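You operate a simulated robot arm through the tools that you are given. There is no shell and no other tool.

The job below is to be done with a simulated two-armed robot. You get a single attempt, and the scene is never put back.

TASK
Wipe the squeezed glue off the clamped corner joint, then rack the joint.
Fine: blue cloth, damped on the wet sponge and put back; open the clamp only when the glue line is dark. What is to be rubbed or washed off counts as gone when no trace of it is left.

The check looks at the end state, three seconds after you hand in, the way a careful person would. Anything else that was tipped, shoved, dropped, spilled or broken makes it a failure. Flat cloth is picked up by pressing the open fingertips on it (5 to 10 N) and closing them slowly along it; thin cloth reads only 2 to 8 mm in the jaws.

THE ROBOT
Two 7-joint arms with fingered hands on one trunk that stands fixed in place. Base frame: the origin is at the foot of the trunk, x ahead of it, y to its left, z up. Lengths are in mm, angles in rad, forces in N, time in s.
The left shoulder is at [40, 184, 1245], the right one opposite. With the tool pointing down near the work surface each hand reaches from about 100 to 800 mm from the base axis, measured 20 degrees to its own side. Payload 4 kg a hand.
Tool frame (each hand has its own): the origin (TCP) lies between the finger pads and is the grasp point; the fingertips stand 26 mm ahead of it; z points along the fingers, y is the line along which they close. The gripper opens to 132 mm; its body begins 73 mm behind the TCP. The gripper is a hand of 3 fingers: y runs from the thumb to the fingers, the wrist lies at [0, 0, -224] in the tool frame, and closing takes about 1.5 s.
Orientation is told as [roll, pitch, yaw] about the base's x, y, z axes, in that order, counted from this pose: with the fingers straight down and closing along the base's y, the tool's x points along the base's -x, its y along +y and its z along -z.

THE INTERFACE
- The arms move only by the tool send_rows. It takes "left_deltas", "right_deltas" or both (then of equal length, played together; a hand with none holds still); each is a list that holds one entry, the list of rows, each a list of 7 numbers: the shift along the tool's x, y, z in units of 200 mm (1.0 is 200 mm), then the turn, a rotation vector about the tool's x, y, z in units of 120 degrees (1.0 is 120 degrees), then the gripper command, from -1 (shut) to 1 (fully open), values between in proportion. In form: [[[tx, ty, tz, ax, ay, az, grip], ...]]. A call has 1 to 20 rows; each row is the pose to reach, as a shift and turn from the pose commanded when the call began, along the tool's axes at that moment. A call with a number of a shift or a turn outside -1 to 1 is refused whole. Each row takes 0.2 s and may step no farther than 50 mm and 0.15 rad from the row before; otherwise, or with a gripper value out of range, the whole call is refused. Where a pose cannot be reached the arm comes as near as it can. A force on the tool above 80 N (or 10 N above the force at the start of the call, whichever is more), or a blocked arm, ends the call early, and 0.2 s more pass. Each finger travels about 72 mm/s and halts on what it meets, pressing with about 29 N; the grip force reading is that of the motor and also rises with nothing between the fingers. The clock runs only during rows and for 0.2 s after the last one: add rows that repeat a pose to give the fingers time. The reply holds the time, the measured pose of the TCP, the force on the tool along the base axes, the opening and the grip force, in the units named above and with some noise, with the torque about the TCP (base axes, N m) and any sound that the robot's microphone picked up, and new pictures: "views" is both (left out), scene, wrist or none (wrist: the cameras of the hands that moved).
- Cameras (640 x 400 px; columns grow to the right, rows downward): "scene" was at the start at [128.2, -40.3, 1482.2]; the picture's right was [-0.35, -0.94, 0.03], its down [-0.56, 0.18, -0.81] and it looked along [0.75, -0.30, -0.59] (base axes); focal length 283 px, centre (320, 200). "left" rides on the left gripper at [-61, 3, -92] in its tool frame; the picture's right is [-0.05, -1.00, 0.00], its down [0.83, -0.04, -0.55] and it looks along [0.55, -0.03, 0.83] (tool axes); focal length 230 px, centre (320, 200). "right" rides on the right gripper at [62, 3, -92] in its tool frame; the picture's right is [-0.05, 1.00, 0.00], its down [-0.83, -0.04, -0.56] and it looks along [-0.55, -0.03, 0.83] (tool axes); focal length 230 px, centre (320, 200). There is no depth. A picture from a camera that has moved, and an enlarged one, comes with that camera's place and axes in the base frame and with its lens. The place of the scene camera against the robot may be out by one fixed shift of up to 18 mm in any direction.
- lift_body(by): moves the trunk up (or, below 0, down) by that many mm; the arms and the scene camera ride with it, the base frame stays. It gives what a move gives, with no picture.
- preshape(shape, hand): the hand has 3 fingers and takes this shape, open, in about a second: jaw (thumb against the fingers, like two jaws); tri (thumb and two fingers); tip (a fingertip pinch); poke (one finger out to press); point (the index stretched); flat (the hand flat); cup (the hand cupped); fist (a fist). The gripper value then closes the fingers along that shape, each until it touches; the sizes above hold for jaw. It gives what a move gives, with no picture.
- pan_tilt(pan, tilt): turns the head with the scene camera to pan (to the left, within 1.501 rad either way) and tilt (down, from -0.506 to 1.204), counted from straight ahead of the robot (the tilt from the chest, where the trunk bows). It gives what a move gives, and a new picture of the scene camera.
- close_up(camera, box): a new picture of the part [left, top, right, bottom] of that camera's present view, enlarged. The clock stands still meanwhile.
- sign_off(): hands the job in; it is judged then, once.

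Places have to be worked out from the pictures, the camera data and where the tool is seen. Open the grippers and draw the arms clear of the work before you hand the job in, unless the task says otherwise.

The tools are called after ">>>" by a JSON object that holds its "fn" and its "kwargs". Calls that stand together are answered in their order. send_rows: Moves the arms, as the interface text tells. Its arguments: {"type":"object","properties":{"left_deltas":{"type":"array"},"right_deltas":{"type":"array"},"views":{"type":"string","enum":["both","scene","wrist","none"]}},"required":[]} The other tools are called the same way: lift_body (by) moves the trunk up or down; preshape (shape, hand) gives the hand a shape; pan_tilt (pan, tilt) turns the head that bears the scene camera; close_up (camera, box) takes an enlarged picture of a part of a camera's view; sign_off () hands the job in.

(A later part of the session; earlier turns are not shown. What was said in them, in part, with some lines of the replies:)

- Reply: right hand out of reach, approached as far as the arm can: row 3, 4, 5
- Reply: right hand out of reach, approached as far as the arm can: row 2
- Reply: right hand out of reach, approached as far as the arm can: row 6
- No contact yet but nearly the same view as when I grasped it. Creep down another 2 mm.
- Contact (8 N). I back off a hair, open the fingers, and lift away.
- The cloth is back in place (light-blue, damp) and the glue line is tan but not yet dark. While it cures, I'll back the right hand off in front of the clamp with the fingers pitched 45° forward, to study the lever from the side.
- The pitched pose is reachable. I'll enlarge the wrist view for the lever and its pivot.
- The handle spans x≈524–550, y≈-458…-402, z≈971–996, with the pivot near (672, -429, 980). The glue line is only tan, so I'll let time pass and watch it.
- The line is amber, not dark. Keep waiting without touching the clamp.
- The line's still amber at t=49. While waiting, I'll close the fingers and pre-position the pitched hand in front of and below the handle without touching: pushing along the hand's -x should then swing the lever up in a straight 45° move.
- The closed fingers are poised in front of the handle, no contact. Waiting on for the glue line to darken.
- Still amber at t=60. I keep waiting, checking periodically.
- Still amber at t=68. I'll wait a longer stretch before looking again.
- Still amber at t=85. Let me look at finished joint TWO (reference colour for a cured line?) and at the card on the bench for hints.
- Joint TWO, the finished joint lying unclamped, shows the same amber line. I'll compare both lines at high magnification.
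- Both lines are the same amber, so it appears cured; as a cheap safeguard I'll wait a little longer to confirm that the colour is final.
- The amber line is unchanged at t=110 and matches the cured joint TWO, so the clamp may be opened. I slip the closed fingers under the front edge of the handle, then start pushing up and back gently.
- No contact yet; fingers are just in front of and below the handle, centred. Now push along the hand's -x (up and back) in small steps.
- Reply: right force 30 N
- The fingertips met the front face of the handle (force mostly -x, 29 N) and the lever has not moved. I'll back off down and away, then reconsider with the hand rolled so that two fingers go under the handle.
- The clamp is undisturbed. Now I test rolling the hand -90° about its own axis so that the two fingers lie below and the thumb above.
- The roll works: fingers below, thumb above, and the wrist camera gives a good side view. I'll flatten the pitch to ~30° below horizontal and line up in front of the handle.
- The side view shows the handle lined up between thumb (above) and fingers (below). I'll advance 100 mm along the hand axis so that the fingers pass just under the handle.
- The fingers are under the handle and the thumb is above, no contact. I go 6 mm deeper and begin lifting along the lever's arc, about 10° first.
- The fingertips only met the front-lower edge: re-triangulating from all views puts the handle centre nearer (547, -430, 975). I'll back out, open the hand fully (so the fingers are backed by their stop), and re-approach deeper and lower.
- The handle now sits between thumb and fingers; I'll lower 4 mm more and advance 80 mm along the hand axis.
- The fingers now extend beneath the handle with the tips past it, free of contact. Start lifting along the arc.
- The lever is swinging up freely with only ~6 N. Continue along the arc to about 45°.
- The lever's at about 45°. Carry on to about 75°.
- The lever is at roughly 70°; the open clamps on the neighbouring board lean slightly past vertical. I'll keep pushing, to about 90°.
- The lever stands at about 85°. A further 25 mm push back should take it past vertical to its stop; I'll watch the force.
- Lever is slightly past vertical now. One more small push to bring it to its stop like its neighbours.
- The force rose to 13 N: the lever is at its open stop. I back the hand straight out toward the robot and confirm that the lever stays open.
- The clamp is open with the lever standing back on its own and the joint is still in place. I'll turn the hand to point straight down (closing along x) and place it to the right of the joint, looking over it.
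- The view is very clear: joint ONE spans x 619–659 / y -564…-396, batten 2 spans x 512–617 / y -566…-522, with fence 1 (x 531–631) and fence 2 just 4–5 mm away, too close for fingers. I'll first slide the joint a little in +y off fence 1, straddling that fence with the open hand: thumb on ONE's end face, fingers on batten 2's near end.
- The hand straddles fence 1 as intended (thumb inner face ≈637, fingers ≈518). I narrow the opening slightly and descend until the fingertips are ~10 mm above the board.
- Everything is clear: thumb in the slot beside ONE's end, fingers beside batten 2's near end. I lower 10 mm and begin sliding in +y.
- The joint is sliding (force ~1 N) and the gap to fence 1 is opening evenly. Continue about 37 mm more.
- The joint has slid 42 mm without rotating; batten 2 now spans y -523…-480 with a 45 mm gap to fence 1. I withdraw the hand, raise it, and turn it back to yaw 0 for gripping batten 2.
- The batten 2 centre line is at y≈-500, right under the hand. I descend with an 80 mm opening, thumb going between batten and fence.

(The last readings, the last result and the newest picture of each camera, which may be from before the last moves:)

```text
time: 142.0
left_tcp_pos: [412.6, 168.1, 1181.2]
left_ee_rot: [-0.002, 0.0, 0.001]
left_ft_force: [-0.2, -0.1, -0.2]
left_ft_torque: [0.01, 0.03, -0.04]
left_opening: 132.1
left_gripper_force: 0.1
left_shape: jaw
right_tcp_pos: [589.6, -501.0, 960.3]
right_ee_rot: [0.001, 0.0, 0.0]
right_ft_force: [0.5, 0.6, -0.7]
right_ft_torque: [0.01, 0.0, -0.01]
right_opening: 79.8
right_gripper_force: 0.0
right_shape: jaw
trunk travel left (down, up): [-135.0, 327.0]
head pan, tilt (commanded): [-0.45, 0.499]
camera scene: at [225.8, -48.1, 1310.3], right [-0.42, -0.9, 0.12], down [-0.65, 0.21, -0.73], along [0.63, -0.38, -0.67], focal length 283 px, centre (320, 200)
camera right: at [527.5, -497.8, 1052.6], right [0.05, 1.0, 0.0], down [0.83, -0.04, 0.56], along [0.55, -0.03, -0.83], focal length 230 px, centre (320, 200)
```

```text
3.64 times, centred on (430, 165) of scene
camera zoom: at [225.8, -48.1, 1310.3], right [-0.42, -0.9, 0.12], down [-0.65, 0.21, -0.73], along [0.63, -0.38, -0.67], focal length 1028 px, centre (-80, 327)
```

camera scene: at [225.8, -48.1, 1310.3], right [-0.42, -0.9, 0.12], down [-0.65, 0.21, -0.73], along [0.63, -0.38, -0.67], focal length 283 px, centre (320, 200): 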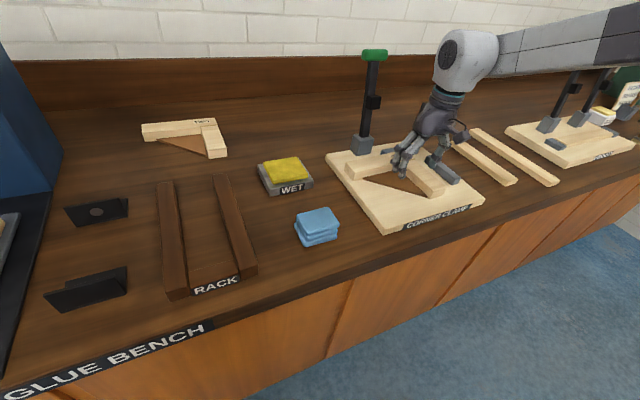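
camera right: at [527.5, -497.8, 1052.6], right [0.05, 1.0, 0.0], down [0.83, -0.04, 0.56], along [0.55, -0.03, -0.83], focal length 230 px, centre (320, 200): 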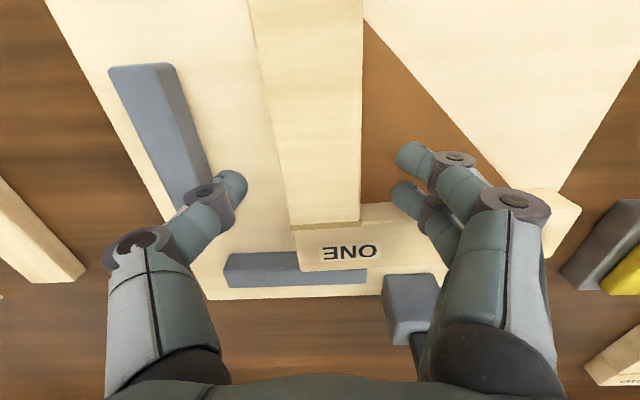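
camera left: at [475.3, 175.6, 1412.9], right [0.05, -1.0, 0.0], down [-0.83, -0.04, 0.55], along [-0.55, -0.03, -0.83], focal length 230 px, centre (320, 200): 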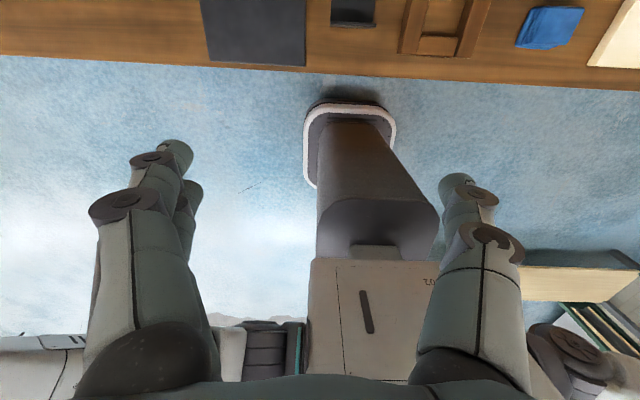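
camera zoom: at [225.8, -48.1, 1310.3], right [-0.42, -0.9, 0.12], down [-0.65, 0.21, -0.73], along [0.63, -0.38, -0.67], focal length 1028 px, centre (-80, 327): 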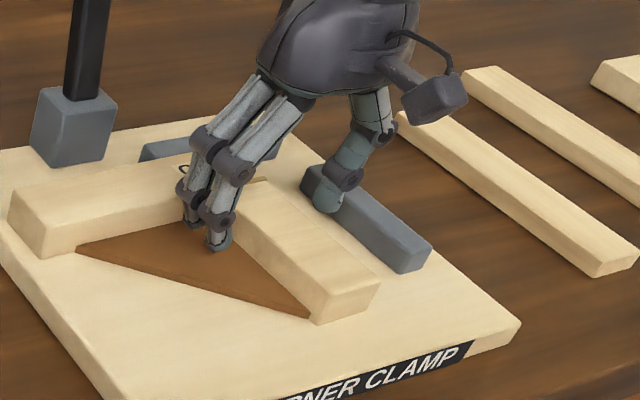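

The thumb and the two fingers straddle batten 2 evenly. Now close the grip gently.

>>> {"fn": "send_rows", "kwargs": {"right_deltas": [[[0, 0, 0.005, 0, 0, 0, 0.0], [0, 0, 0.01, 0, 0, 0, -0.15], [0, 0, 0.01, 0, 0, 0, -0.25], [0, 0, 0.01, 0, 0, 0, -0.35], [0, 0, 0.01, 0, 0, 0, -0.45], [0, 0, 0.01, 0, 0, 0, -0.6], [0, 0, 0.01, 0, 0, 0, -0.6]]], "views": "both"}}

```text
time: 143.6
left_tcp_pos: [413.3, 169.0, 1181.6]
left_ee_rot: [0.001, 0.0, 0.0]
left_ft_force: [-0.2, 0.4, 0.5]
left_ft_torque: [0.0, -0.04, 0.02]
left_opening: 132.0
left_gripper_force: 0.0
left_shape: jaw
right_tcp_pos: [590.4, -501.9, 957.8]
right_ee_rot: [-0.001, -0.001, -0.002]
right_ft_force: [-0.8, 0.2, -0.8]
right_ft_torque: [0.02, 0.01, 0.01]
right_opening: 35.8
right_gripper_force: 29.1
right_shape: jaw
trunk travel left (down, up): [-135.0, 327.0]
head pan, tilt (commanded): [-0.45, 0.499]
camera scene: at [225.9, -48.2, 1310.3], right [-0.42, -0.9, 0.12], down [-0.65, 0.21, -0.73], along [0.63, -0.38, -0.67], focal length 283 px, centre (320, 200)
camera right: at [527.6, -497.4, 1050.8], right [0.05, 1.0, 0.0], down [0.83, -0.04, 0.55], along [0.55, -0.03, -0.83], focal length 230 px, centre (320, 200)
```

scene: 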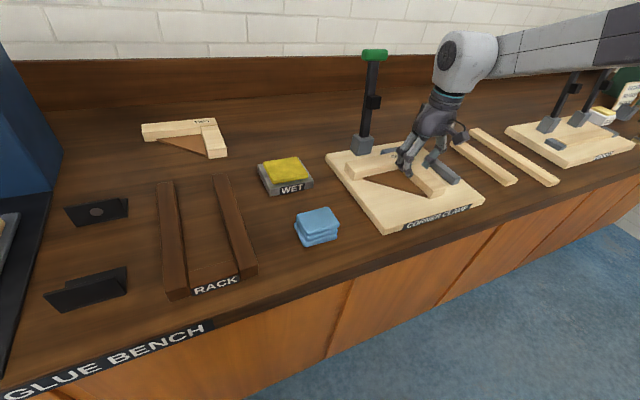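
right: 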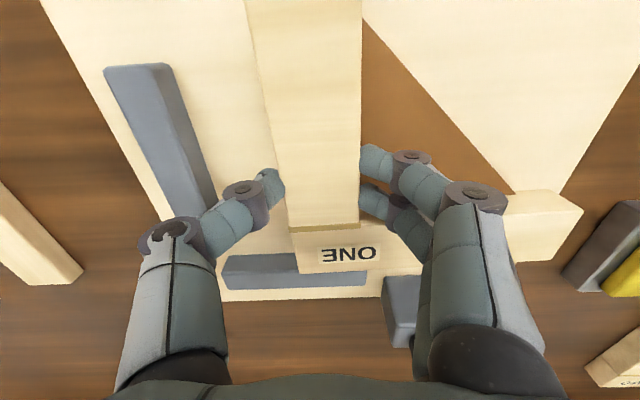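

The batten is gripped (reading 36 mm, 29 N). I lift it slowly by 25 mm and look for tilt or slip.

>>> {"fn": "send_rows", "kwargs": {"right_deltas": [[[0, 0, -0.02, 0, 0, 0, -0.7], [0, 0, -0.05, 0, 0, 0, -0.7], [0, 0, -0.09, 0, 0, 0, -0.7], [0, 0, -0.13, 0, 0, 0, -0.7]]], "views": "both"}}

>>> {"fn": "close_up", "kwargs": {"camera": "scene", "box": [340, 100, 500, 220]}}

```text
time: 144.6
left_tcp_pos: [412.8, 169.0, 1181.2]
left_ee_rot: [0.0, 0.0, -0.001]
left_ft_force: [0.0, -0.4, 0.5]
left_ft_torque: [-0.03, -0.02, 0.01]
left_opening: 131.7
left_gripper_force: 0.1
left_shape: jaw
right_tcp_pos: [589.7, -501.9, 985.0]
right_ee_rot: [0.0, 0.001, -0.001]
right_ft_force: [0.2, 0.1, -2.1]
right_ft_torque: [-0.14, 0.0, 0.03]
right_opening: 36.0
right_gripper_force: 28.5
right_shape: jaw
trunk travel left (down, up): [-135.0, 327.0]
head pan, tilt (commanded): [-0.45, 0.499]
camera scene: at [225.7, -48.1, 1310.4], right [-0.42, -0.9, 0.12], down [-0.65, 0.21, -0.73], along [0.63, -0.38, -0.67], focal length 283 px, centre (320, 200)
camera right: at [528.3, -497.9, 1077.0], right [0.05, 1.0, 0.0], down [0.83, -0.04, 0.55], along [0.55, -0.03, -0.83], focal length 230 px, centre (320, 200)
```

scene: 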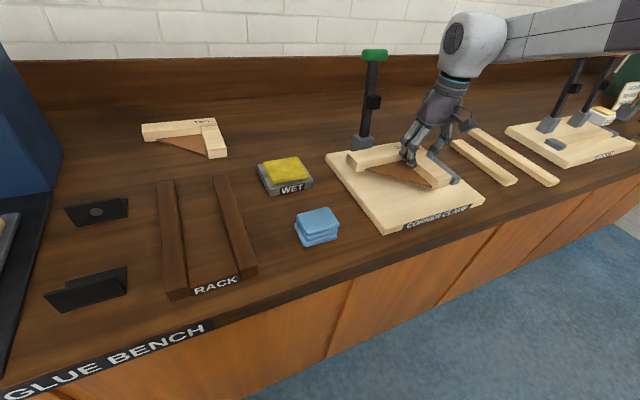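
right: 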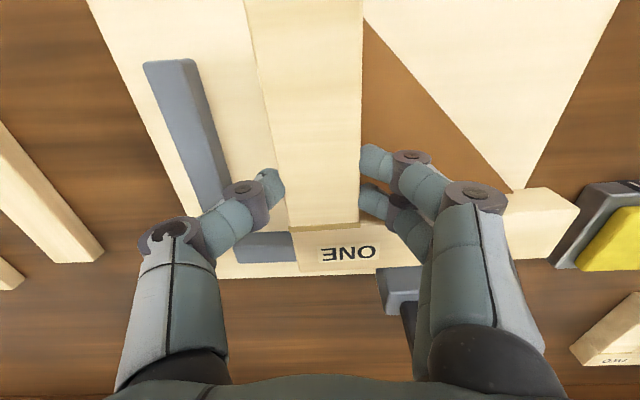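

```text
3.33 times, centred on (420, 160) of scene
camera zoom: at [225.7, -48.1, 1310.4], right [-0.42, -0.9, 0.12], down [-0.65, 0.21, -0.73], along [0.63, -0.38, -0.67], focal length 942 px, centre (-13, 333)
```

zoom: 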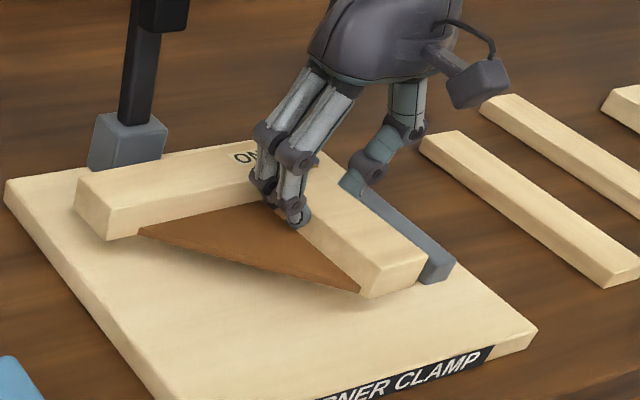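

The joint is held level with a steady 2 N weight. Before carrying it, I'll use the left hand as an observer: rotating it +90° makes its camera look toward the rack for measuring.

>>> {"fn": "send_rows", "kwargs": {"left_deltas": [[[0, 0, 0, 0, 0, -0.0625, 1], [0, 0, 0, 0, 0, -0.125, 1], [0, 0, 0, 0, 0, -0.1875, 1], [0, 0, 0, 0, 0, -0.25, 1], [0, 0, 0, 0, 0, -0.3125, 1], [0, 0, 0, 0, 0, -0.375, 1], [0, 0, 0, 0, 0, -0.4375, 1], [0, 0, 0, 0, 0, -0.5, 1], [0, 0, 0, 0, 0, -0.5625, 1], [0, 0, 0, 0, 0, -0.625, 1], [0, 0, 0, 0, 0, -0.6875, 1], [0, 0, 0, 0, 0, -0.75, 1]]], "views": "both"}}

```text
time: 147.2
left_tcp_pos: [412.6, 168.0, 1181.5]
left_ee_rot: [0.001, 0.0, 1.575]
left_ft_force: [-0.7, -0.1, 0.5]
left_ft_torque: [0.01, -0.04, -0.01]
left_opening: 131.6
left_gripper_force: 0.1
left_shape: jaw
right_tcp_pos: [590.5, -501.2, 983.7]
right_ee_rot: [0.0, 0.0, -0.002]
right_ft_force: [0.1, 0.9, -1.6]
right_ft_torque: [-0.09, 0.05, 0.03]
right_opening: 35.9
right_gripper_force: 29.0
right_shape: jaw
trunk travel left (down, up): [-135.0, 327.0]
head pan, tilt (commanded): [-0.45, 0.499]
camera scene: at [226.0, -48.3, 1310.3], right [-0.42, -0.9, 0.12], down [-0.65, 0.21, -0.73], along [0.63, -0.38, -0.67], focal length 283 px, centre (320, 200)
camera left: at [410.7, 230.9, 1273.4], right [1.0, 0.05, 0.0], down [0.05, -0.83, 0.56], along [0.03, -0.55, -0.83], focal length 230 px, centre (320, 200)
```

scene: 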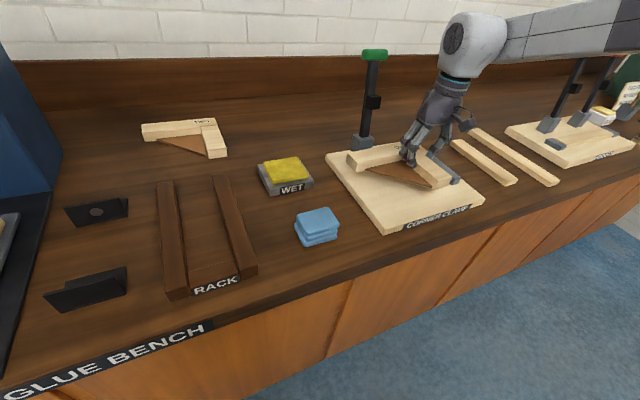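
left: 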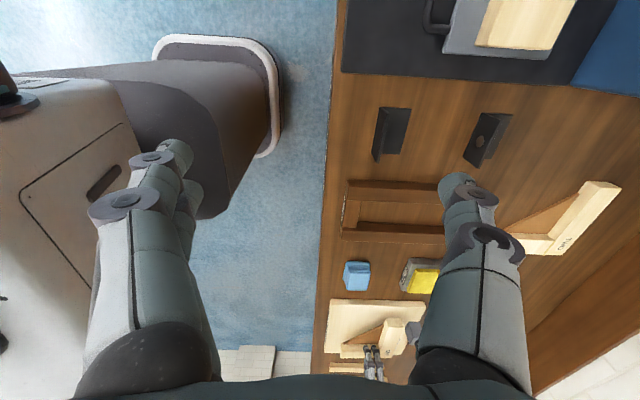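

The left thumb hides the rack's far end; I'll shift the left hand 110 mm forward and 50 mm inward, staying high above everything.

>>> {"fn": "send_rows", "kwargs": {"left_deltas": [[[0.06, -0.14, 0, 0, 0, 0, 1], [0.12, -0.28, 0, 0, 0, 0, 1], [0.19, -0.42, 0, 0, 0, 0, 1], [0.25, -0.55, 0, 0, 0, 0, 1]]], "views": "wrist"}}

>>> {"fn": "close_up", "kwargs": {"camera": "left", "box": [230, 120, 470, 260]}}

```text
time: 148.2
left_tcp_pos: [525.2, 119.0, 1181.6]
left_ee_rot: [0.001, 0.001, 1.571]
left_ft_force: [-0.1, -0.5, 0.5]
left_ft_torque: [0.03, 0.0, -0.01]
left_opening: 131.8
left_gripper_force: 0.1
left_shape: jaw
right_tcp_pos: [591.6, -502.9, 983.7]
right_ee_rot: [0.002, 0.003, 0.001]
right_ft_force: [0.1, -0.2, -2.3]
right_ft_torque: [-0.11, 0.02, 0.01]
right_opening: 35.9
right_gripper_force: 29.2
right_shape: jaw
trunk travel left (down, up): [-135.0, 327.0]
head pan, tilt (commanded): [-0.45, 0.499]
camera left: at [522.2, 181.4, 1272.9], right [1.0, 0.05, 0.0], down [0.04, -0.83, 0.55], along [0.03, -0.55, -0.83], focal length 230 px, centre (320, 200)
```

left: 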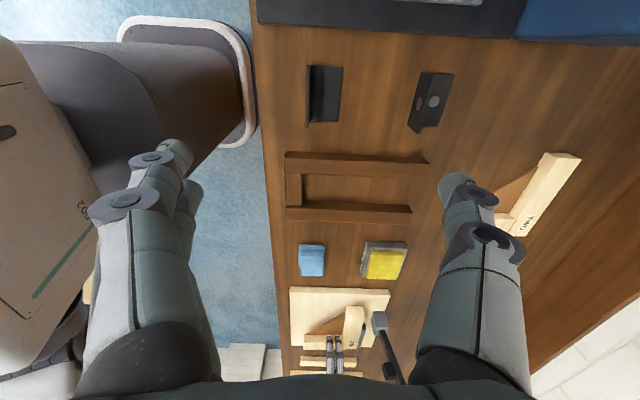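

```text
2.67 times, centred on (350, 190) of left
camera zoom: at [522.2, 181.4, 1272.9], right [1.0, 0.05, 0.0], down [0.04, -0.83, 0.55], along [0.03, -0.55, -0.83], focal length 614 px, centre (240, 227)
```

zoom: 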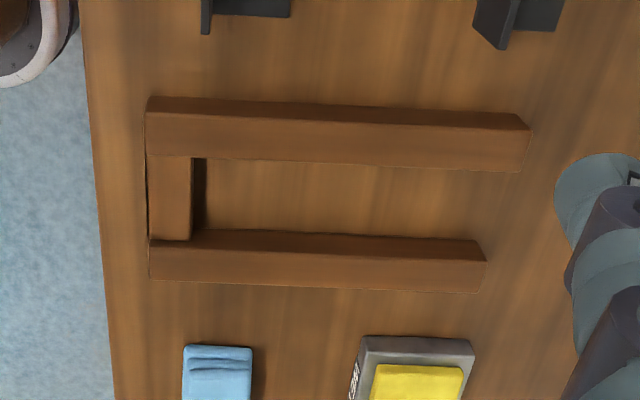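

The left camera shows the rack well: rails at y≈[-98, -66] and [2, 31], x≈472–715, top z≈925. I'll carry the joint at TCP z≈1060 so that batten 2 lands on the right rail and ONE crosses both; grip target ≈(592, -92).

>>> {"fn": "send_rows", "kwargs": {"right_deltas": [[[0, 0, -0.15, 0, 0, 0, -0.7], [0, 0.08, -0.3, 0, 0, 0, -0.7], [0, 0.2, -0.375, 0, 0, 0, -0.7], [0, 0.36, -0.375, 0, 0, 0, -0.7], [0, 0.52, -0.375, 0, 0, 0, -0.7], [0, 0.68, -0.375, 0, 0, 0, -0.7], [0, 0.84, -0.375, 0, 0, 0, -0.7], [0, 1.0, -0.375, 0, 0, 0, -0.7]]], "views": "both"}}

```text
time: 150.0
left_tcp_pos: [523.4, 119.4, 1181.7]
left_ee_rot: [0.001, 0.002, 1.571]
left_ft_force: [-0.6, 0.2, -0.3]
left_ft_torque: [0.0, -0.01, 0.03]
left_opening: 131.8
left_gripper_force: 0.1
left_shape: jaw
right_tcp_pos: [590.3, -300.8, 1061.4]
right_ee_rot: [-0.002, 0.0, -0.001]
right_ft_force: [0.2, 0.2, -2.7]
right_ft_torque: [-0.1, 0.03, -0.01]
right_opening: 36.0
right_gripper_force: 28.9
right_shape: jaw
trunk travel left (down, up): [-135.0, 327.0]
head pan, tilt (commanded): [-0.45, 0.499]
camera scene: at [226.2, -47.4, 1310.2], right [-0.42, -0.9, 0.12], down [-0.65, 0.21, -0.73], along [0.63, -0.38, -0.67], focal length 283 px, centre (320, 200)
camera right: at [528.3, -296.4, 1155.1], right [0.05, 1.0, 0.0], down [0.83, -0.04, 0.55], along [0.55, -0.03, -0.83], focal length 230 px, centre (320, 200)
```

scene: 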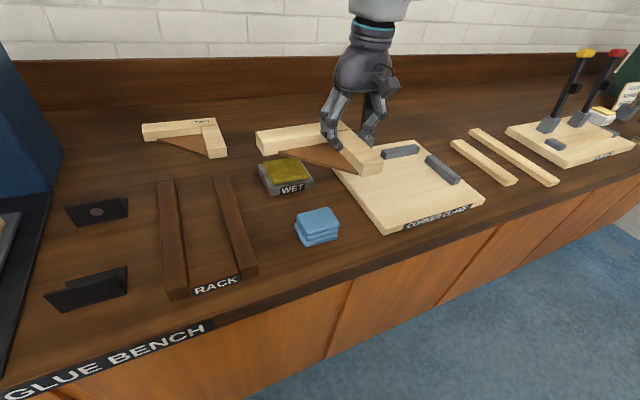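
right: 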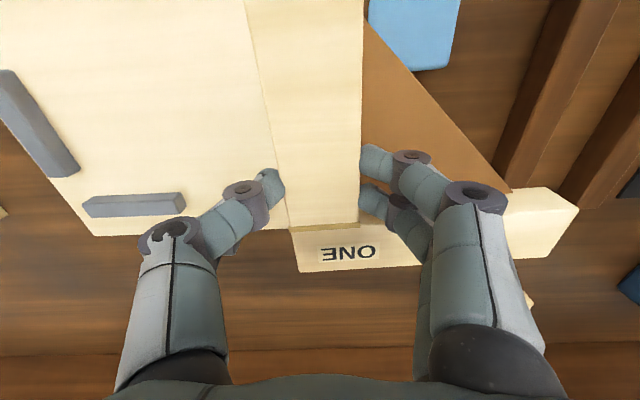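

The carry is steady. Continue toward the rack.

>>> {"fn": "send_rows", "kwargs": {"right_deltas": [[[0, 0.16, 0, 0, 0, 0, -0.7], [0, 0.32, 0, 0, 0, 0, -0.7], [0, 0.48, 0, 0, 0, 0, -0.7], [0, 0.64, 0, 0, 0, 0, -0.7], [0, 0.8, 0, 0, 0, 0, -0.7], [-0.005, 0.95, 0, 0, 0, 0, -0.7], [-0.01, 1.0, 0.0, 0, 0, 0, -0.7]]], "views": "both"}}

>>> {"fn": "close_up", "kwargs": {"camera": "left", "box": [230, 120, 470, 260]}}

```text
time: 151.6
left_tcp_pos: [521.4, 118.9, 1183.0]
left_ee_rot: [-0.002, 0.0, 1.572]
left_ft_force: [0.4, -0.4, 0.4]
left_ft_torque: [-0.01, -0.02, -0.04]
left_opening: 132.0
left_gripper_force: 0.0
left_shape: jaw
right_tcp_pos: [588.2, -121.5, 1060.5]
right_ee_rot: [-0.001, -0.002, -0.006]
right_ft_force: [-0.4, 0.0, -2.7]
right_ft_torque: [-0.1, 0.02, 0.01]
right_opening: 35.6
right_gripper_force: 29.1
right_shape: jaw
right hand out of reach, approached as far as the arm can: row 6, 7
trunk travel left (down, up): [-135.0, 327.0]
head pan, tilt (commanded): [-0.45, 0.499]
camera scene: at [224.1, -48.1, 1310.9], right [-0.42, -0.9, 0.12], down [-0.65, 0.21, -0.73], along [0.63, -0.38, -0.67], focal length 283 px, centre (320, 200)
camera right: at [526.9, -117.9, 1153.8], right [0.06, 1.0, 0.0], down [0.83, -0.05, 0.56], along [0.56, -0.03, -0.83], focal length 230 px, centre (320, 200)
```

scene: 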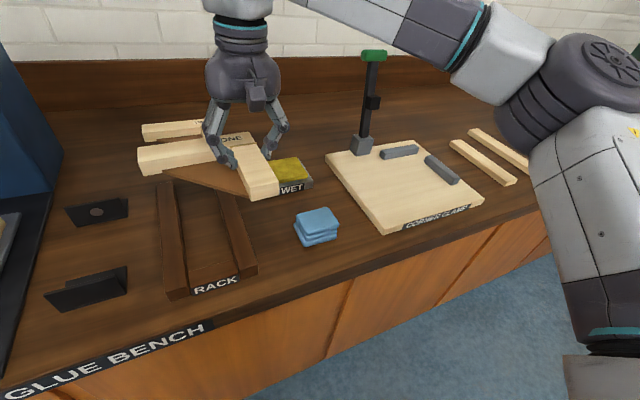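
right: 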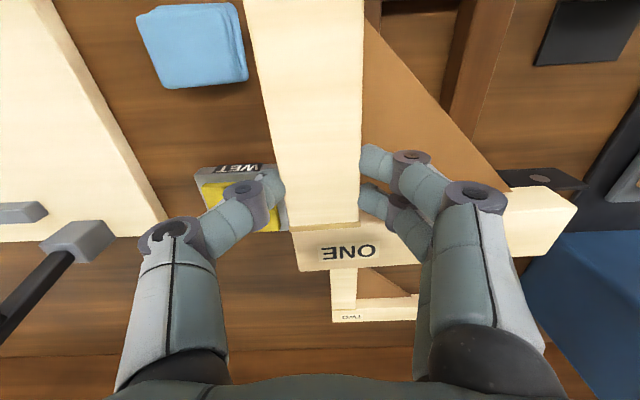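

```text
2.67 times, centred on (350, 190) of left
camera zoom: at [519.0, 182.3, 1274.6], right [1.0, 0.05, 0.0], down [0.04, -0.83, 0.56], along [0.03, -0.56, -0.83], focal length 614 px, centre (240, 227)
```

zoom: 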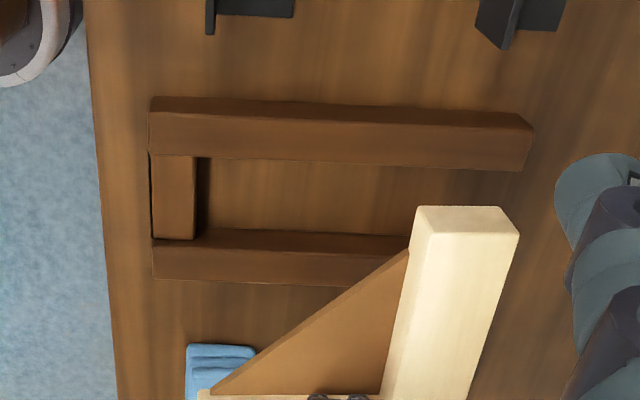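

The arm ran out of reach at y≈-121 at this height. It reached farther when lower before, so I'll descend to TCP z≈1005 and then go on in +y.

>>> {"fn": "send_rows", "kwargs": {"right_deltas": [[[0, 0, 0.1, 0, 0, 0, -0.7], [0, 0, 0.2, 0, 0, 0, -0.7], [0, 0, 0.28, 0, 0, 0, -0.7], [0.0, 0.05, 0.28, 0, 0, 0, -0.7], [0.0, 0.1, 0.28, 0, 0, 0, -0.7], [0, 0.148, 0.28, 0, 0, 0, -0.7]]], "views": "both"}}

>>> {"fn": "close_up", "kwargs": {"camera": "left", "box": [230, 120, 470, 260]}}

```text
time: 153.0
left_tcp_pos: [524.6, 119.9, 1181.0]
left_ee_rot: [-0.001, 0.0, 1.571]
left_ft_force: [-0.7, 0.2, -0.3]
left_ft_torque: [0.0, 0.02, -0.04]
left_opening: 131.8
left_gripper_force: 0.2
left_shape: jaw
right_tcp_pos: [586.0, -108.8, 1003.9]
right_ee_rot: [0.001, 0.0, -0.002]
right_ft_force: [-0.8, -0.4, -1.7]
right_ft_torque: [-0.1, 0.02, 0.0]
right_opening: 35.5
right_gripper_force: 29.3
right_shape: jaw
right hand out of reach, approached as far as the arm can: row 5, 6
trunk travel left (down, up): [-135.0, 327.0]
head pan, tilt (commanded): [-0.45, 0.499]
camera scene: at [226.1, -47.9, 1310.3], right [-0.42, -0.9, 0.12], down [-0.65, 0.21, -0.73], along [0.63, -0.38, -0.67], focal length 283 px, centre (320, 200)
camera right: at [524.6, -104.7, 1096.3], right [0.05, 1.0, 0.0], down [0.83, -0.04, 0.56], along [0.55, -0.03, -0.83], focal length 230 px, centre (320, 200)
```

scene: 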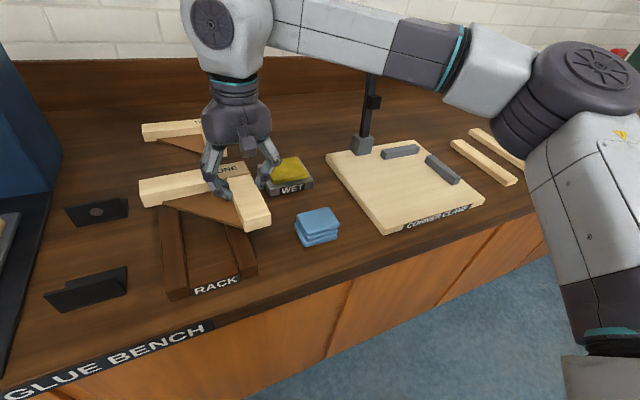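
right: 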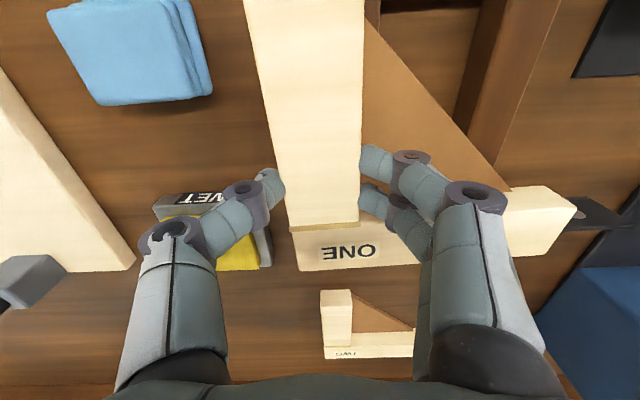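

```text
2.67 times, centred on (350, 190) of left
camera zoom: at [520.9, 182.6, 1273.3], right [1.0, 0.05, 0.0], down [0.04, -0.83, 0.56], along [0.03, -0.56, -0.83], focal length 614 px, centre (240, 227)
```

zoom: 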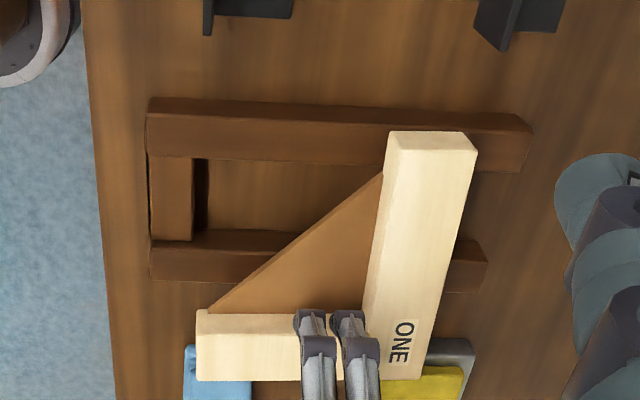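

Now at (586, -109, 1004), joint hovering over the rails, level. I'll descend further to ~975 (10 mm above the rails) and move the remaining distance in +y, slightly nearer in x.

>>> {"fn": "send_rows", "kwargs": {"right_deltas": [[[0, 0, 0.07, 0, 0, 0, -0.7], [0.02, 0, 0.135, 0, 0, 0, -0.7], [0.04, 0.03, 0.135, 0, 0, 0, -0.7], [0.05, 0.06, 0.135, 0, 0, 0, -0.7], [0.05, 0.085, 0.135, 0, 0, 0, -0.7], [0.05, 0.085, 0.135, 0, 0, 0, -0.7]]], "views": "both"}}

>>> {"fn": "close_up", "kwargs": {"camera": "left", "box": [230, 120, 470, 260]}}

```text
time: 154.4
left_tcp_pos: [523.3, 118.6, 1180.9]
left_ee_rot: [0.001, -0.001, 1.57]
left_ft_force: [-0.1, -0.3, 0.2]
left_ft_torque: [0.02, -0.01, -0.04]
left_opening: 131.8
left_gripper_force: 0.0
left_shape: jaw
right_tcp_pos: [577.8, -96.1, 976.8]
right_ee_rot: [0.002, 0.002, -0.002]
right_ft_force: [0.2, 0.4, -2.7]
right_ft_torque: [-0.12, 0.04, -0.05]
right_opening: 35.7
right_gripper_force: 29.2
right_shape: jaw
right hand out of reach, approached as far as the arm can: row 5, 6
trunk travel left (down, up): [-135.0, 327.0]
head pan, tilt (commanded): [-0.45, 0.499]
camera scene: at [226.9, -48.3, 1310.0], right [-0.42, -0.9, 0.12], down [-0.65, 0.21, -0.73], along [0.63, -0.38, -0.67], focal length 283 px, centre (320, 200)
camera right: at [516.1, -92.7, 1068.9], right [0.05, 1.0, 0.0], down [0.83, -0.04, 0.55], along [0.55, -0.03, -0.83], focal length 230 px, centre (320, 200)
```

scene: 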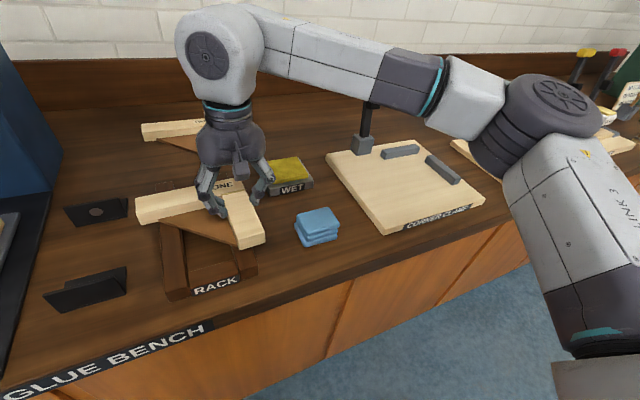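
right: 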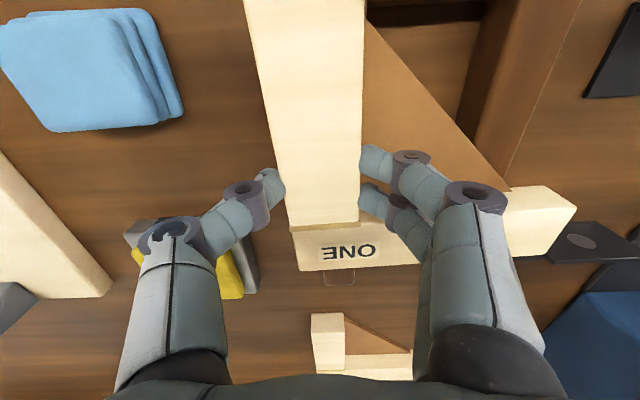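

```text
2.67 times, centred on (350, 190) of left
camera zoom: at [521.8, 182.3, 1272.8], right [1.0, 0.05, 0.0], down [0.04, -0.83, 0.56], along [0.03, -0.55, -0.83], focal length 614 px, centre (240, 227)
```

zoom: 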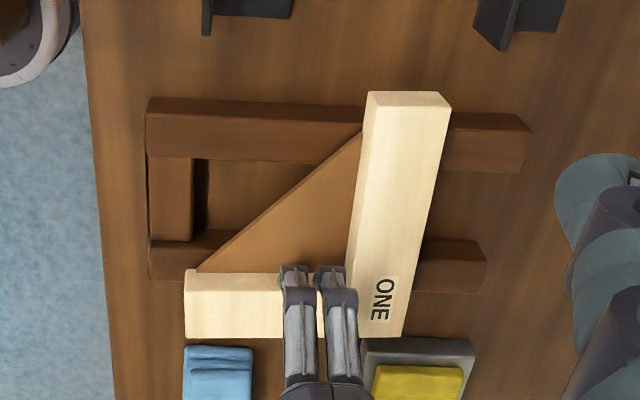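

The joint now hangs ~10 mm above both rails with ONE crossing both and batten 2 over the right rail. Lowering gently to contact.

>>> {"fn": "send_rows", "kwargs": {"right_deltas": [[[0, 0, 0.015, 0, 0, 0, -0.7], [0, 0, 0.03, 0, 0, 0, -0.7], [0, 0, 0.04, 0, 0, 0, -0.7], [0, 0, 0.04, 0, 0, 0, -0.7]]], "views": "none"}}

```text
time: 155.4
left_tcp_pos: [523.3, 119.2, 1181.2]
left_ee_rot: [0.0, 0.0, 1.572]
left_ft_force: [-0.2, -0.7, 0.3]
left_ft_torque: [0.01, 0.02, -0.01]
left_opening: 131.9
left_gripper_force: 0.1
left_shape: jaw
right_tcp_pos: [578.0, -95.5, 969.7]
right_ee_rot: [0.001, 0.0, -0.002]
right_ft_force: [-0.3, 0.7, -0.9]
right_ft_torque: [0.07, -0.03, 0.07]
right_opening: 35.7
right_gripper_force: 29.3
right_shape: jaw
trunk travel left (down, up): [-135.0, 327.0]
head pan, tilt (commanded): [-0.45, 0.499]
```

The weight reading has begun to drop (contact starting). Creep another 2 mm.

>>> {"fn": "send_rows", "kwargs": {"right_deltas": [[[0, 0, 0.005, 0, 0, 0, -0.7], [0, 0, 0.01, 0, 0, 0, -0.7], [0, 0, 0.01, 0, 0, 0, -0.7]]], "views": "both"}}

>>> {"fn": "close_up", "kwargs": {"camera": "scene", "box": [120, 150, 290, 310]}}

```text
time: 156.2
left_tcp_pos: [523.3, 119.5, 1181.7]
left_ee_rot: [0.002, 0.0, 1.573]
left_ft_force: [-0.4, 0.3, 0.0]
left_ft_torque: [0.01, 0.03, 0.0]
left_opening: 131.6
left_gripper_force: 0.1
left_shape: jaw
right_tcp_pos: [577.6, -96.1, 969.0]
right_ee_rot: [-0.001, 0.0, -0.001]
right_ft_force: [-0.1, 0.4, 1.4]
right_ft_torque: [0.12, 0.0, 0.0]
right_opening: 35.8
right_gripper_force: 29.5
right_shape: jaw
trunk travel left (down, up): [-135.0, 327.0]
head pan, tilt (commanded): [-0.45, 0.499]
camera scene: at [225.7, -48.1, 1310.4], right [-0.42, -0.9, 0.12], down [-0.65, 0.21, -0.73], along [0.63, -0.38, -0.67], focal length 283 px, centre (320, 200)
camera right: at [516.0, -92.2, 1060.8], right [0.05, 1.0, 0.0], down [0.83, -0.04, 0.56], along [0.55, -0.03, -0.83], focal length 230 px, centre (320, 200)
```

scene: 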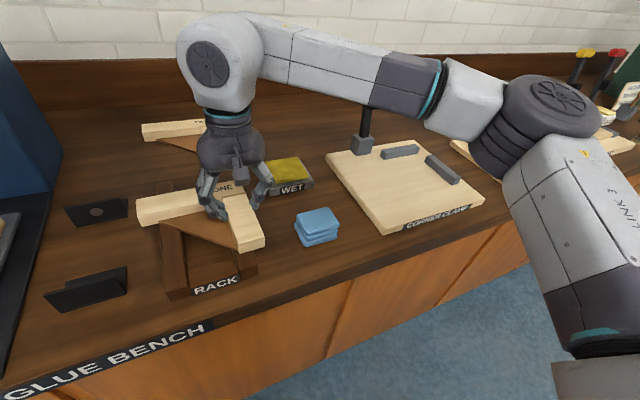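
right: 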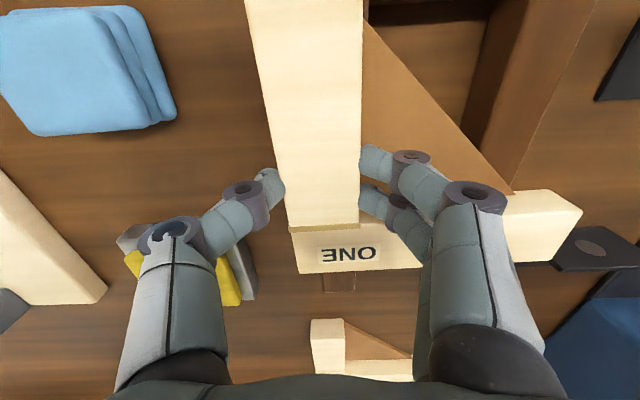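

```text
2.50 times, centred on (205, 230) of scene
camera zoom: at [225.7, -48.1, 1310.4], right [-0.42, -0.9, 0.12], down [-0.65, 0.21, -0.73], along [0.63, -0.38, -0.67], focal length 706 px, centre (608, 125)
```

zoom: 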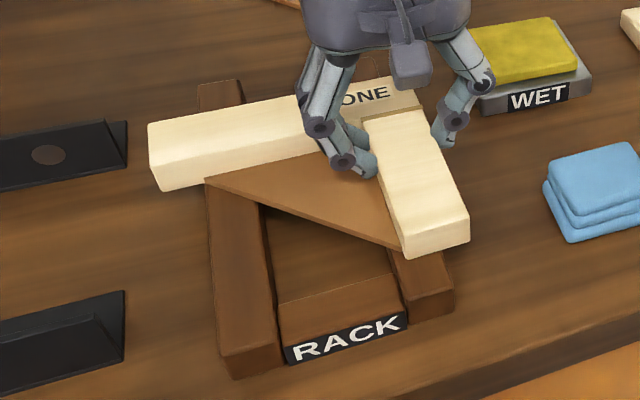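

The joint is seated on both rails (force went to +1.4 N). I release by opening the fingers and lifting straight up.

>>> {"fn": "send_rows", "kwargs": {"right_deltas": [[[0, 0, 0, 0, 0, 0, -0.4], [0, 0, 0, 0, 0, 0, -0.2], [0, 0, 0, 0, 0, 0, 0.0], [0, 0, 0, 0, 0, 0, 0.15], [0, 0, 0, 0, 0, 0, 0.15], [0, 0, -0.05, 0, 0, 0, 0.15], [0, 0, -0.15, 0, 0, 0, 0.15], [0, 0, -0.3, 0, 0, 0, 0.15]]], "views": "both"}}

>>> {"fn": "close_up", "kwargs": {"camera": "scene", "box": [120, 150, 290, 310]}}

>>> {"fn": "close_up", "kwargs": {"camera": "left", "box": [230, 120, 470, 260]}}

```text
time: 158.0
left_tcp_pos: [522.7, 120.5, 1181.6]
left_ee_rot: [0.0, 0.001, 1.569]
left_ft_force: [0.0, -0.3, 0.9]
left_ft_torque: [0.0, 0.01, -0.04]
left_opening: 131.8
left_gripper_force: 0.1
left_shape: jaw
right_tcp_pos: [582.2, -109.8, 1030.2]
right_ee_rot: [-0.001, 0.0, -0.001]
right_ft_force: [0.4, 0.4, -0.1]
right_ft_torque: [0.01, -0.03, 0.03]
right_opening: 75.3
right_gripper_force: 0.1
right_shape: jaw
right hand out of reach, approached as far as the arm can: row 7, 8
trunk travel left (down, up): [-135.0, 327.0]
head pan, tilt (commanded): [-0.45, 0.499]
camera scene: at [225.4, -48.1, 1310.5], right [-0.42, -0.9, 0.12], down [-0.65, 0.21, -0.73], along [0.63, -0.38, -0.67], focal length 283 px, centre (320, 200)
camera right: at [521.6, -106.0, 1122.5], right [0.05, 1.0, 0.0], down [0.83, -0.04, 0.56], along [0.55, -0.03, -0.83], focal length 230 px, centre (320, 200)
```

scene: 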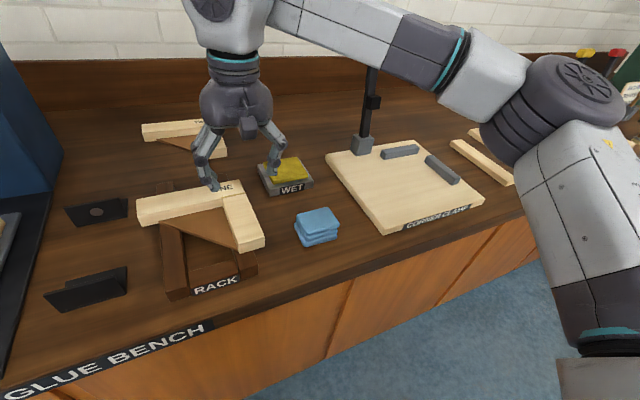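
right: 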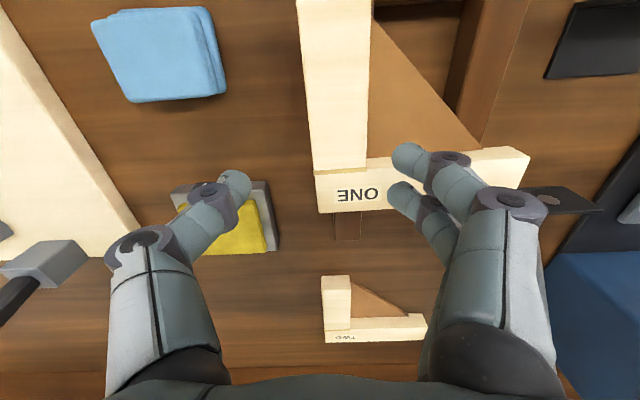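

```text
2.50 times, centred on (205, 230) of scene
camera zoom: at [225.4, -48.1, 1310.5], right [-0.42, -0.9, 0.12], down [-0.65, 0.21, -0.73], along [0.63, -0.38, -0.67], focal length 706 px, centre (608, 125)
```

zoom: 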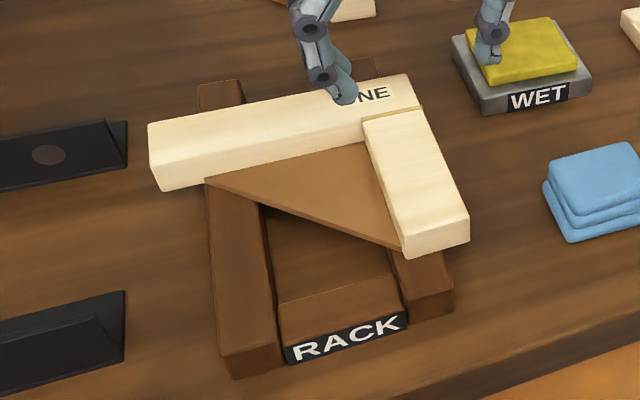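

```text
2.67 times, centred on (350, 190) of left
camera zoom: at [520.3, 182.4, 1273.8], right [1.0, 0.05, 0.0], down [0.04, -0.83, 0.56], along [0.03, -0.55, -0.83], focal length 614 px, centre (240, 227)
```

zoom: 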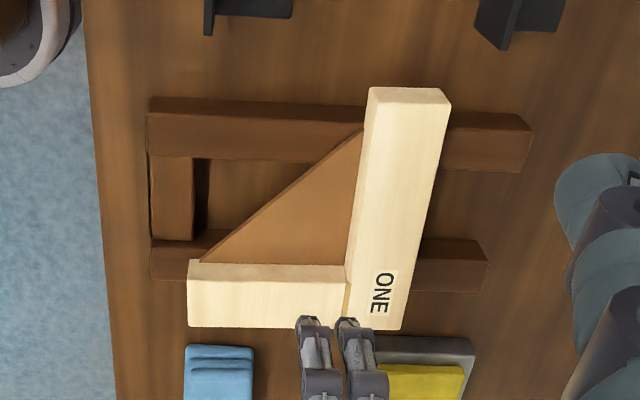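

The joint rests flat and centred on the rack. Now I draw both arms back clear of the work, opening the grippers.

>>> {"fn": "send_rows", "kwargs": {"right_deltas": [[[0.05, -0.1, -0.06, 0, 0, 0, 0.15], [0.16, -0.22, -0.14, 0, 0, 0, 0.3], [0.28, -0.35, -0.22, 0, 0, 0, 0.5], [0.4, -0.48, -0.3, 0, 0, 0, 0.8], [0.52, -0.62, -0.4, 0, 0, 0, 1], [0.65, -0.75, -0.5, 0, 0, 0, 1], [0.65, -0.75, -0.5, 0, 0, 0, 1]]], "left_deltas": [[[-0.04, 0.09, 0, 0, 0, 0, 1], [-0.08, 0.18, 0, 0, 0, 0, 1], [-0.12, 0.27, 0, 0, 0, 0, 1], [-0.16, 0.36, 0, 0, 0, 0, 1], [-0.2, 0.45, 0, 0, 0, 0, 1], [-0.25, 0.55, 0, 0, 0, 0, 1], [-0.25, 0.55, 0, 0, 0, 0, 1]]], "views": "both"}}

```text
time: 159.6
left_tcp_pos: [415.9, 167.6, 1179.3]
left_ee_rot: [0.001, 0.002, 1.572]
left_ft_force: [0.5, 0.2, 0.0]
left_ft_torque: [-0.02, 0.02, -0.02]
left_opening: 131.9
left_gripper_force: 0.1
left_shape: jaw
right_tcp_pos: [455.1, -260.9, 1128.7]
right_ee_rot: [-0.001, 0.004, -0.001]
right_ft_force: [0.3, -0.5, -0.5]
right_ft_torque: [0.01, -0.01, -0.01]
right_opening: 131.9
right_gripper_force: 0.0
right_shape: jaw
trunk travel left (down, up): [-135.0, 327.0]
head pan, tilt (commanded): [-0.45, 0.499]
camera scene: at [227.4, -47.9, 1309.8], right [-0.42, -0.9, 0.12], down [-0.65, 0.21, -0.73], along [0.63, -0.38, -0.67], focal length 283 px, centre (320, 200)
camera right: at [393.3, -257.1, 1221.6], right [0.05, 1.0, 0.0], down [0.83, -0.04, 0.55], along [0.55, -0.03, -0.83], focal length 230 px, centre (320, 200)
camera left: at [412.9, 231.7, 1272.1], right [1.0, 0.05, 0.0], down [0.04, -0.83, 0.56], along [0.03, -0.56, -0.83], focal length 230 px, centre (320, 200)
```

scene: 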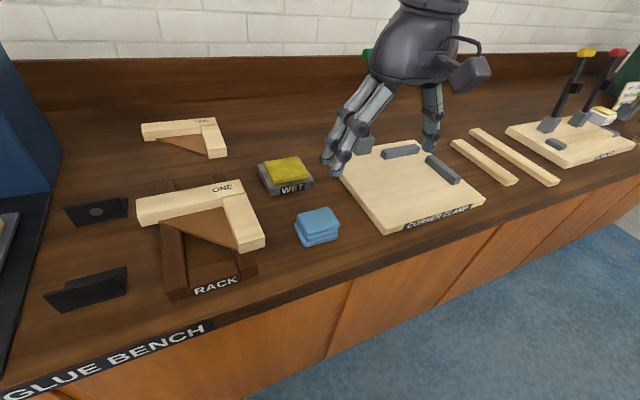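
right: 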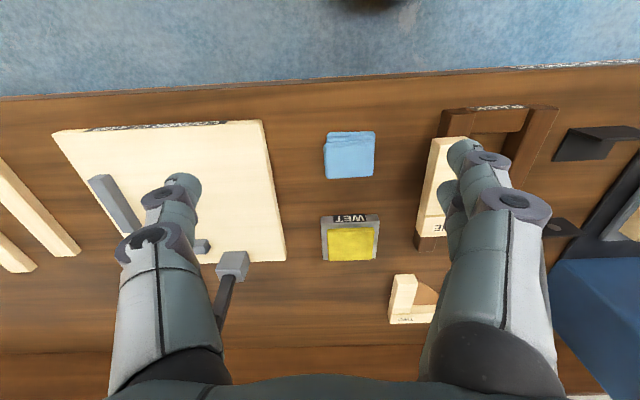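
left: 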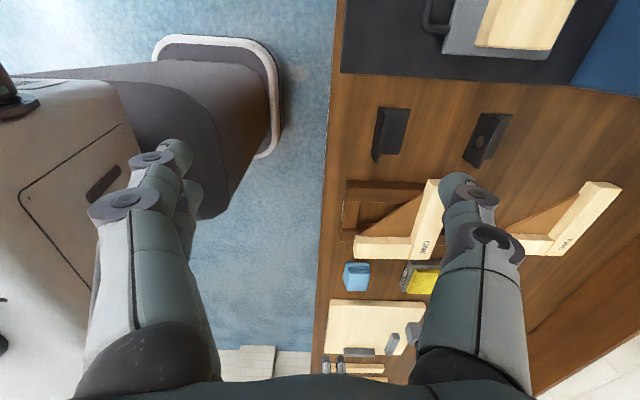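

Everything is in place. I'll pull the right arm farther back and to the right so that I can check the whole scene.

>>> {"fn": "send_rows", "kwargs": {"right_deltas": [[[0.05, -0.18, -0.06, 0, 0, 0, 1], [0.1, -0.36, -0.12, 0, 0, 0, 1], [0.15, -0.55, -0.18, 0, 0, 0, 1], [0.2, -0.75, -0.24, 0, 0, 0, 1], [0.25, -0.95, -0.3, 0, 0, 0, 1], [0.25, -0.95, -0.3, 0, 0, 0, 1]]], "views": "both"}}

>>> {"fn": "close_up", "kwargs": {"camera": "scene", "box": [120, 150, 290, 310]}}

>>> {"fn": "close_up", "kwargs": {"camera": "scene", "box": [250, 40, 500, 250]}}

>>> {"fn": "close_up", "kwargs": {"camera": "left", "box": [320, 150, 480, 390]}}

```text
time: 161.0
left_tcp_pos: [414.4, 169.3, 1179.9]
left_ee_rot: [-0.002, 0.003, 1.572]
left_ft_force: [-0.7, -0.1, 1.2]
left_ft_torque: [-0.02, 0.03, 0.03]
left_opening: 132.2
left_gripper_force: 0.0
left_shape: jaw
right_tcp_pos: [404.2, -445.4, 1190.7]
right_ee_rot: [0.002, -0.001, -0.001]
right_ft_force: [0.0, -0.4, 0.5]
right_ft_torque: [-0.02, 0.02, 0.01]
right_opening: 131.8
right_gripper_force: 0.1
right_shape: jaw
trunk travel left (down, up): [-135.0, 327.0]
head pan, tilt (commanded): [-0.45, 0.499]
camera scene: at [225.9, -47.5, 1310.3], right [-0.42, -0.9, 0.12], down [-0.65, 0.21, -0.73], along [0.63, -0.38, -0.67], focal length 283 px, centre (320, 200)
camera right: at [342.1, -442.9, 1282.2], right [0.05, 1.0, 0.0], down [0.83, -0.04, 0.55], along [0.55, -0.03, -0.83], focal length 230 px, centre (320, 200)
```

scene: 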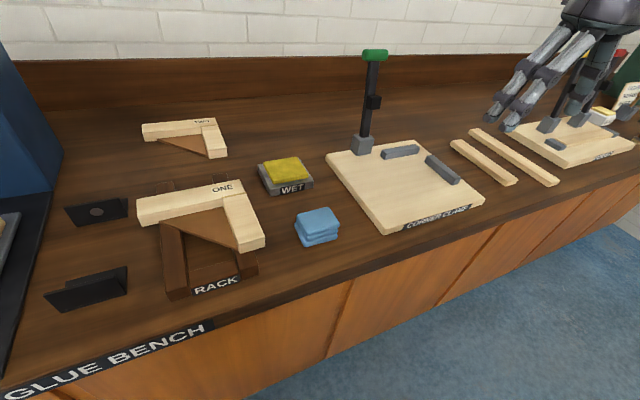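
right: 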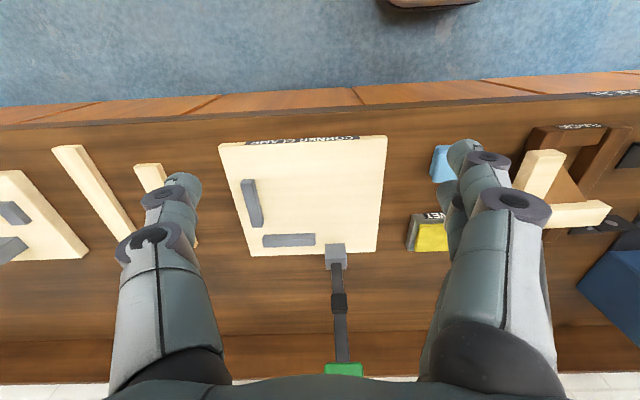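

```text
2.50 times, centred on (205, 230) of scene
camera zoom: at [225.9, -47.5, 1310.3], right [-0.42, -0.9, 0.12], down [-0.65, 0.21, -0.73], along [0.63, -0.38, -0.67], focal length 706 px, centre (608, 125)
```

zoom: 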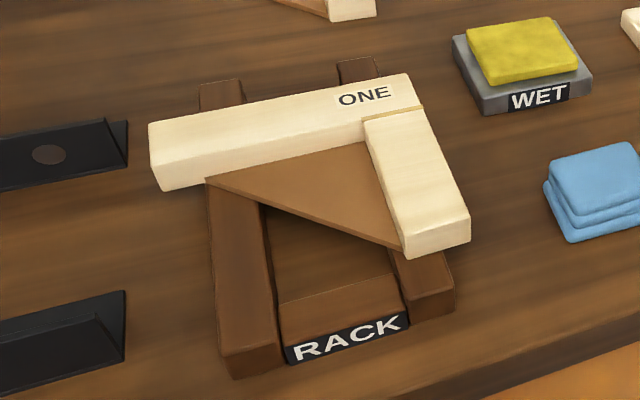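

```text
1.90 times, centred on (375, 145) of scene
camera zoom: at [225.9, -47.5, 1310.3], right [-0.42, -0.9, 0.12], down [-0.65, 0.21, -0.73], along [0.63, -0.38, -0.67], focal length 538 px, centre (215, 305)
```

zoom: 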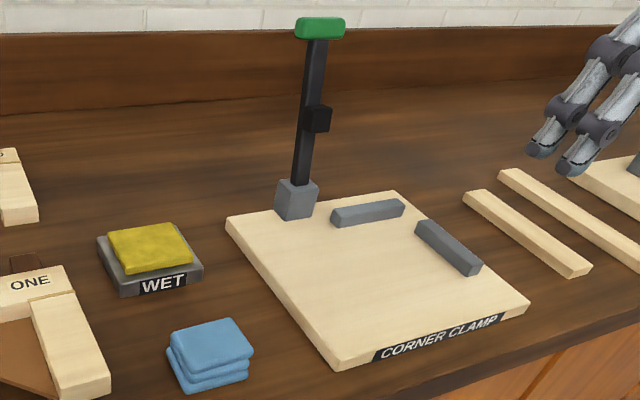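

```text
1.67 times, centred on (400, 270) of left
camera zoom: at [411.7, 232.0, 1272.7], right [1.0, 0.05, 0.0], down [0.04, -0.83, 0.56], along [0.03, -0.56, -0.83], focal length 384 px, centre (187, 83)
```

zoom: 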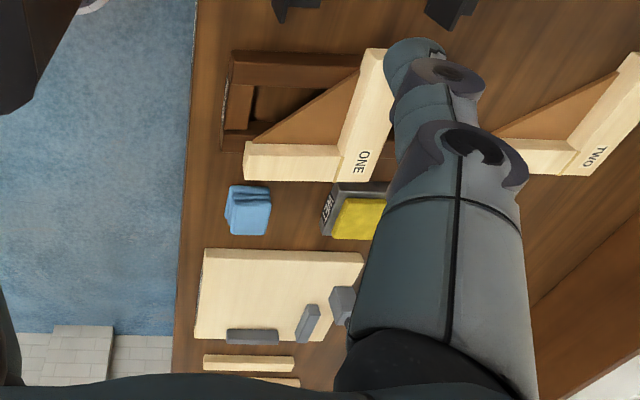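

The joint sits on the rack, the clamp is open, the cloth and sponge are in place. A final high-magnification check for any glue traces on the joint and the fence.

>>> {"fn": "close_up", "kwargs": {"camera": "scene", "box": [200, 170, 275, 260]}}

>>> {"fn": "close_up", "kwargs": {"camera": "scene", "box": [370, 135, 490, 235]}}

```text
4.44 times, centred on (238, 215) of scene
camera zoom: at [225.9, -47.5, 1310.3], right [-0.42, -0.9, 0.12], down [-0.65, 0.21, -0.73], along [0.63, -0.38, -0.67], focal length 1256 px, centre (687, 133)
```

zoom: 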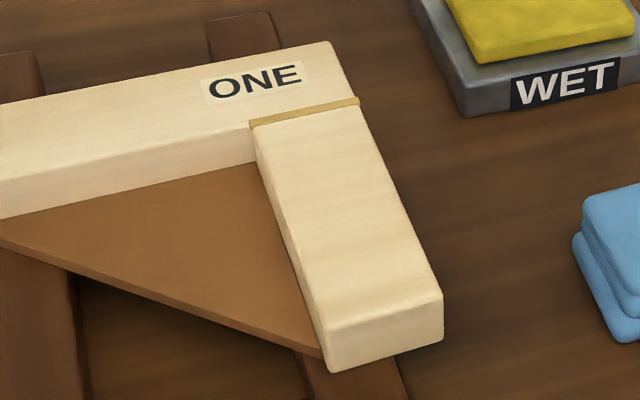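

```text
4.00 times, centred on (430, 185) of scene
camera zoom: at [225.9, -47.5, 1310.3], right [-0.42, -0.9, 0.12], down [-0.65, 0.21, -0.73], along [0.63, -0.38, -0.67], focal length 1130 px, centre (-120, 260)
```

zoom: 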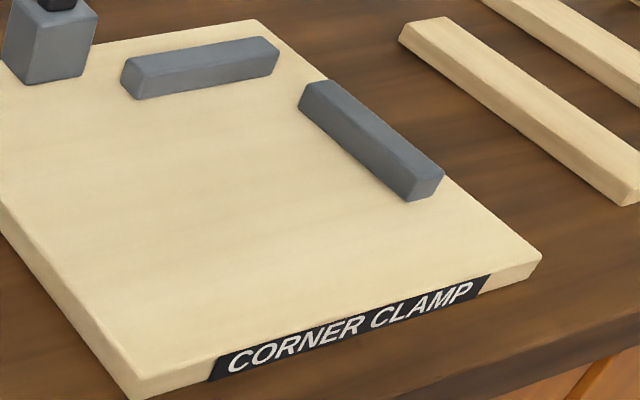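

No glue trace remains on the joint, the fence or the board. The joint rests on the rack, the clamp is open, the damp cloth is back at its place, and both hands are open and clear. I hand the job in.

>>> {"fn": "sign_off", "kwargs": {}}

```text
The job is handed in.
```

I wiped the squeezed glue off the corner joint and put the joint on the rack, then handed the job in. I haven't seen the verdict.

- **Glue:** I damped the blue cloth on the wet sponge and wiped the joint with it. Close-up pictures show no trace left on the joint, the fences or the board.
- **Cloth:** it is back where I picked it up, still damp. The sponge did not move.
- **Clamp:** the glue line turned from white to amber while I was wiping and putting the cloth back. It then stayed the same until I opened the clamp at about 120 s. I took amber as "dark" because the finished joint TWO shows the same colour, but it never went darker than that. The lever now stands open.
- **Racking:** two metal fences sat too close to the joint for my fingers, so I first slid it about 42 mm across the clamp board. It now lies flat across both rack rails, centred side to side and about 20 mm toward the near end.
- **Clamp lever:** two early attempts to lift it pressed against the handle, once with 29 N, without moving it. The pictures showed nothing shifted.

Both hands were open and clear of the work when I handed in.
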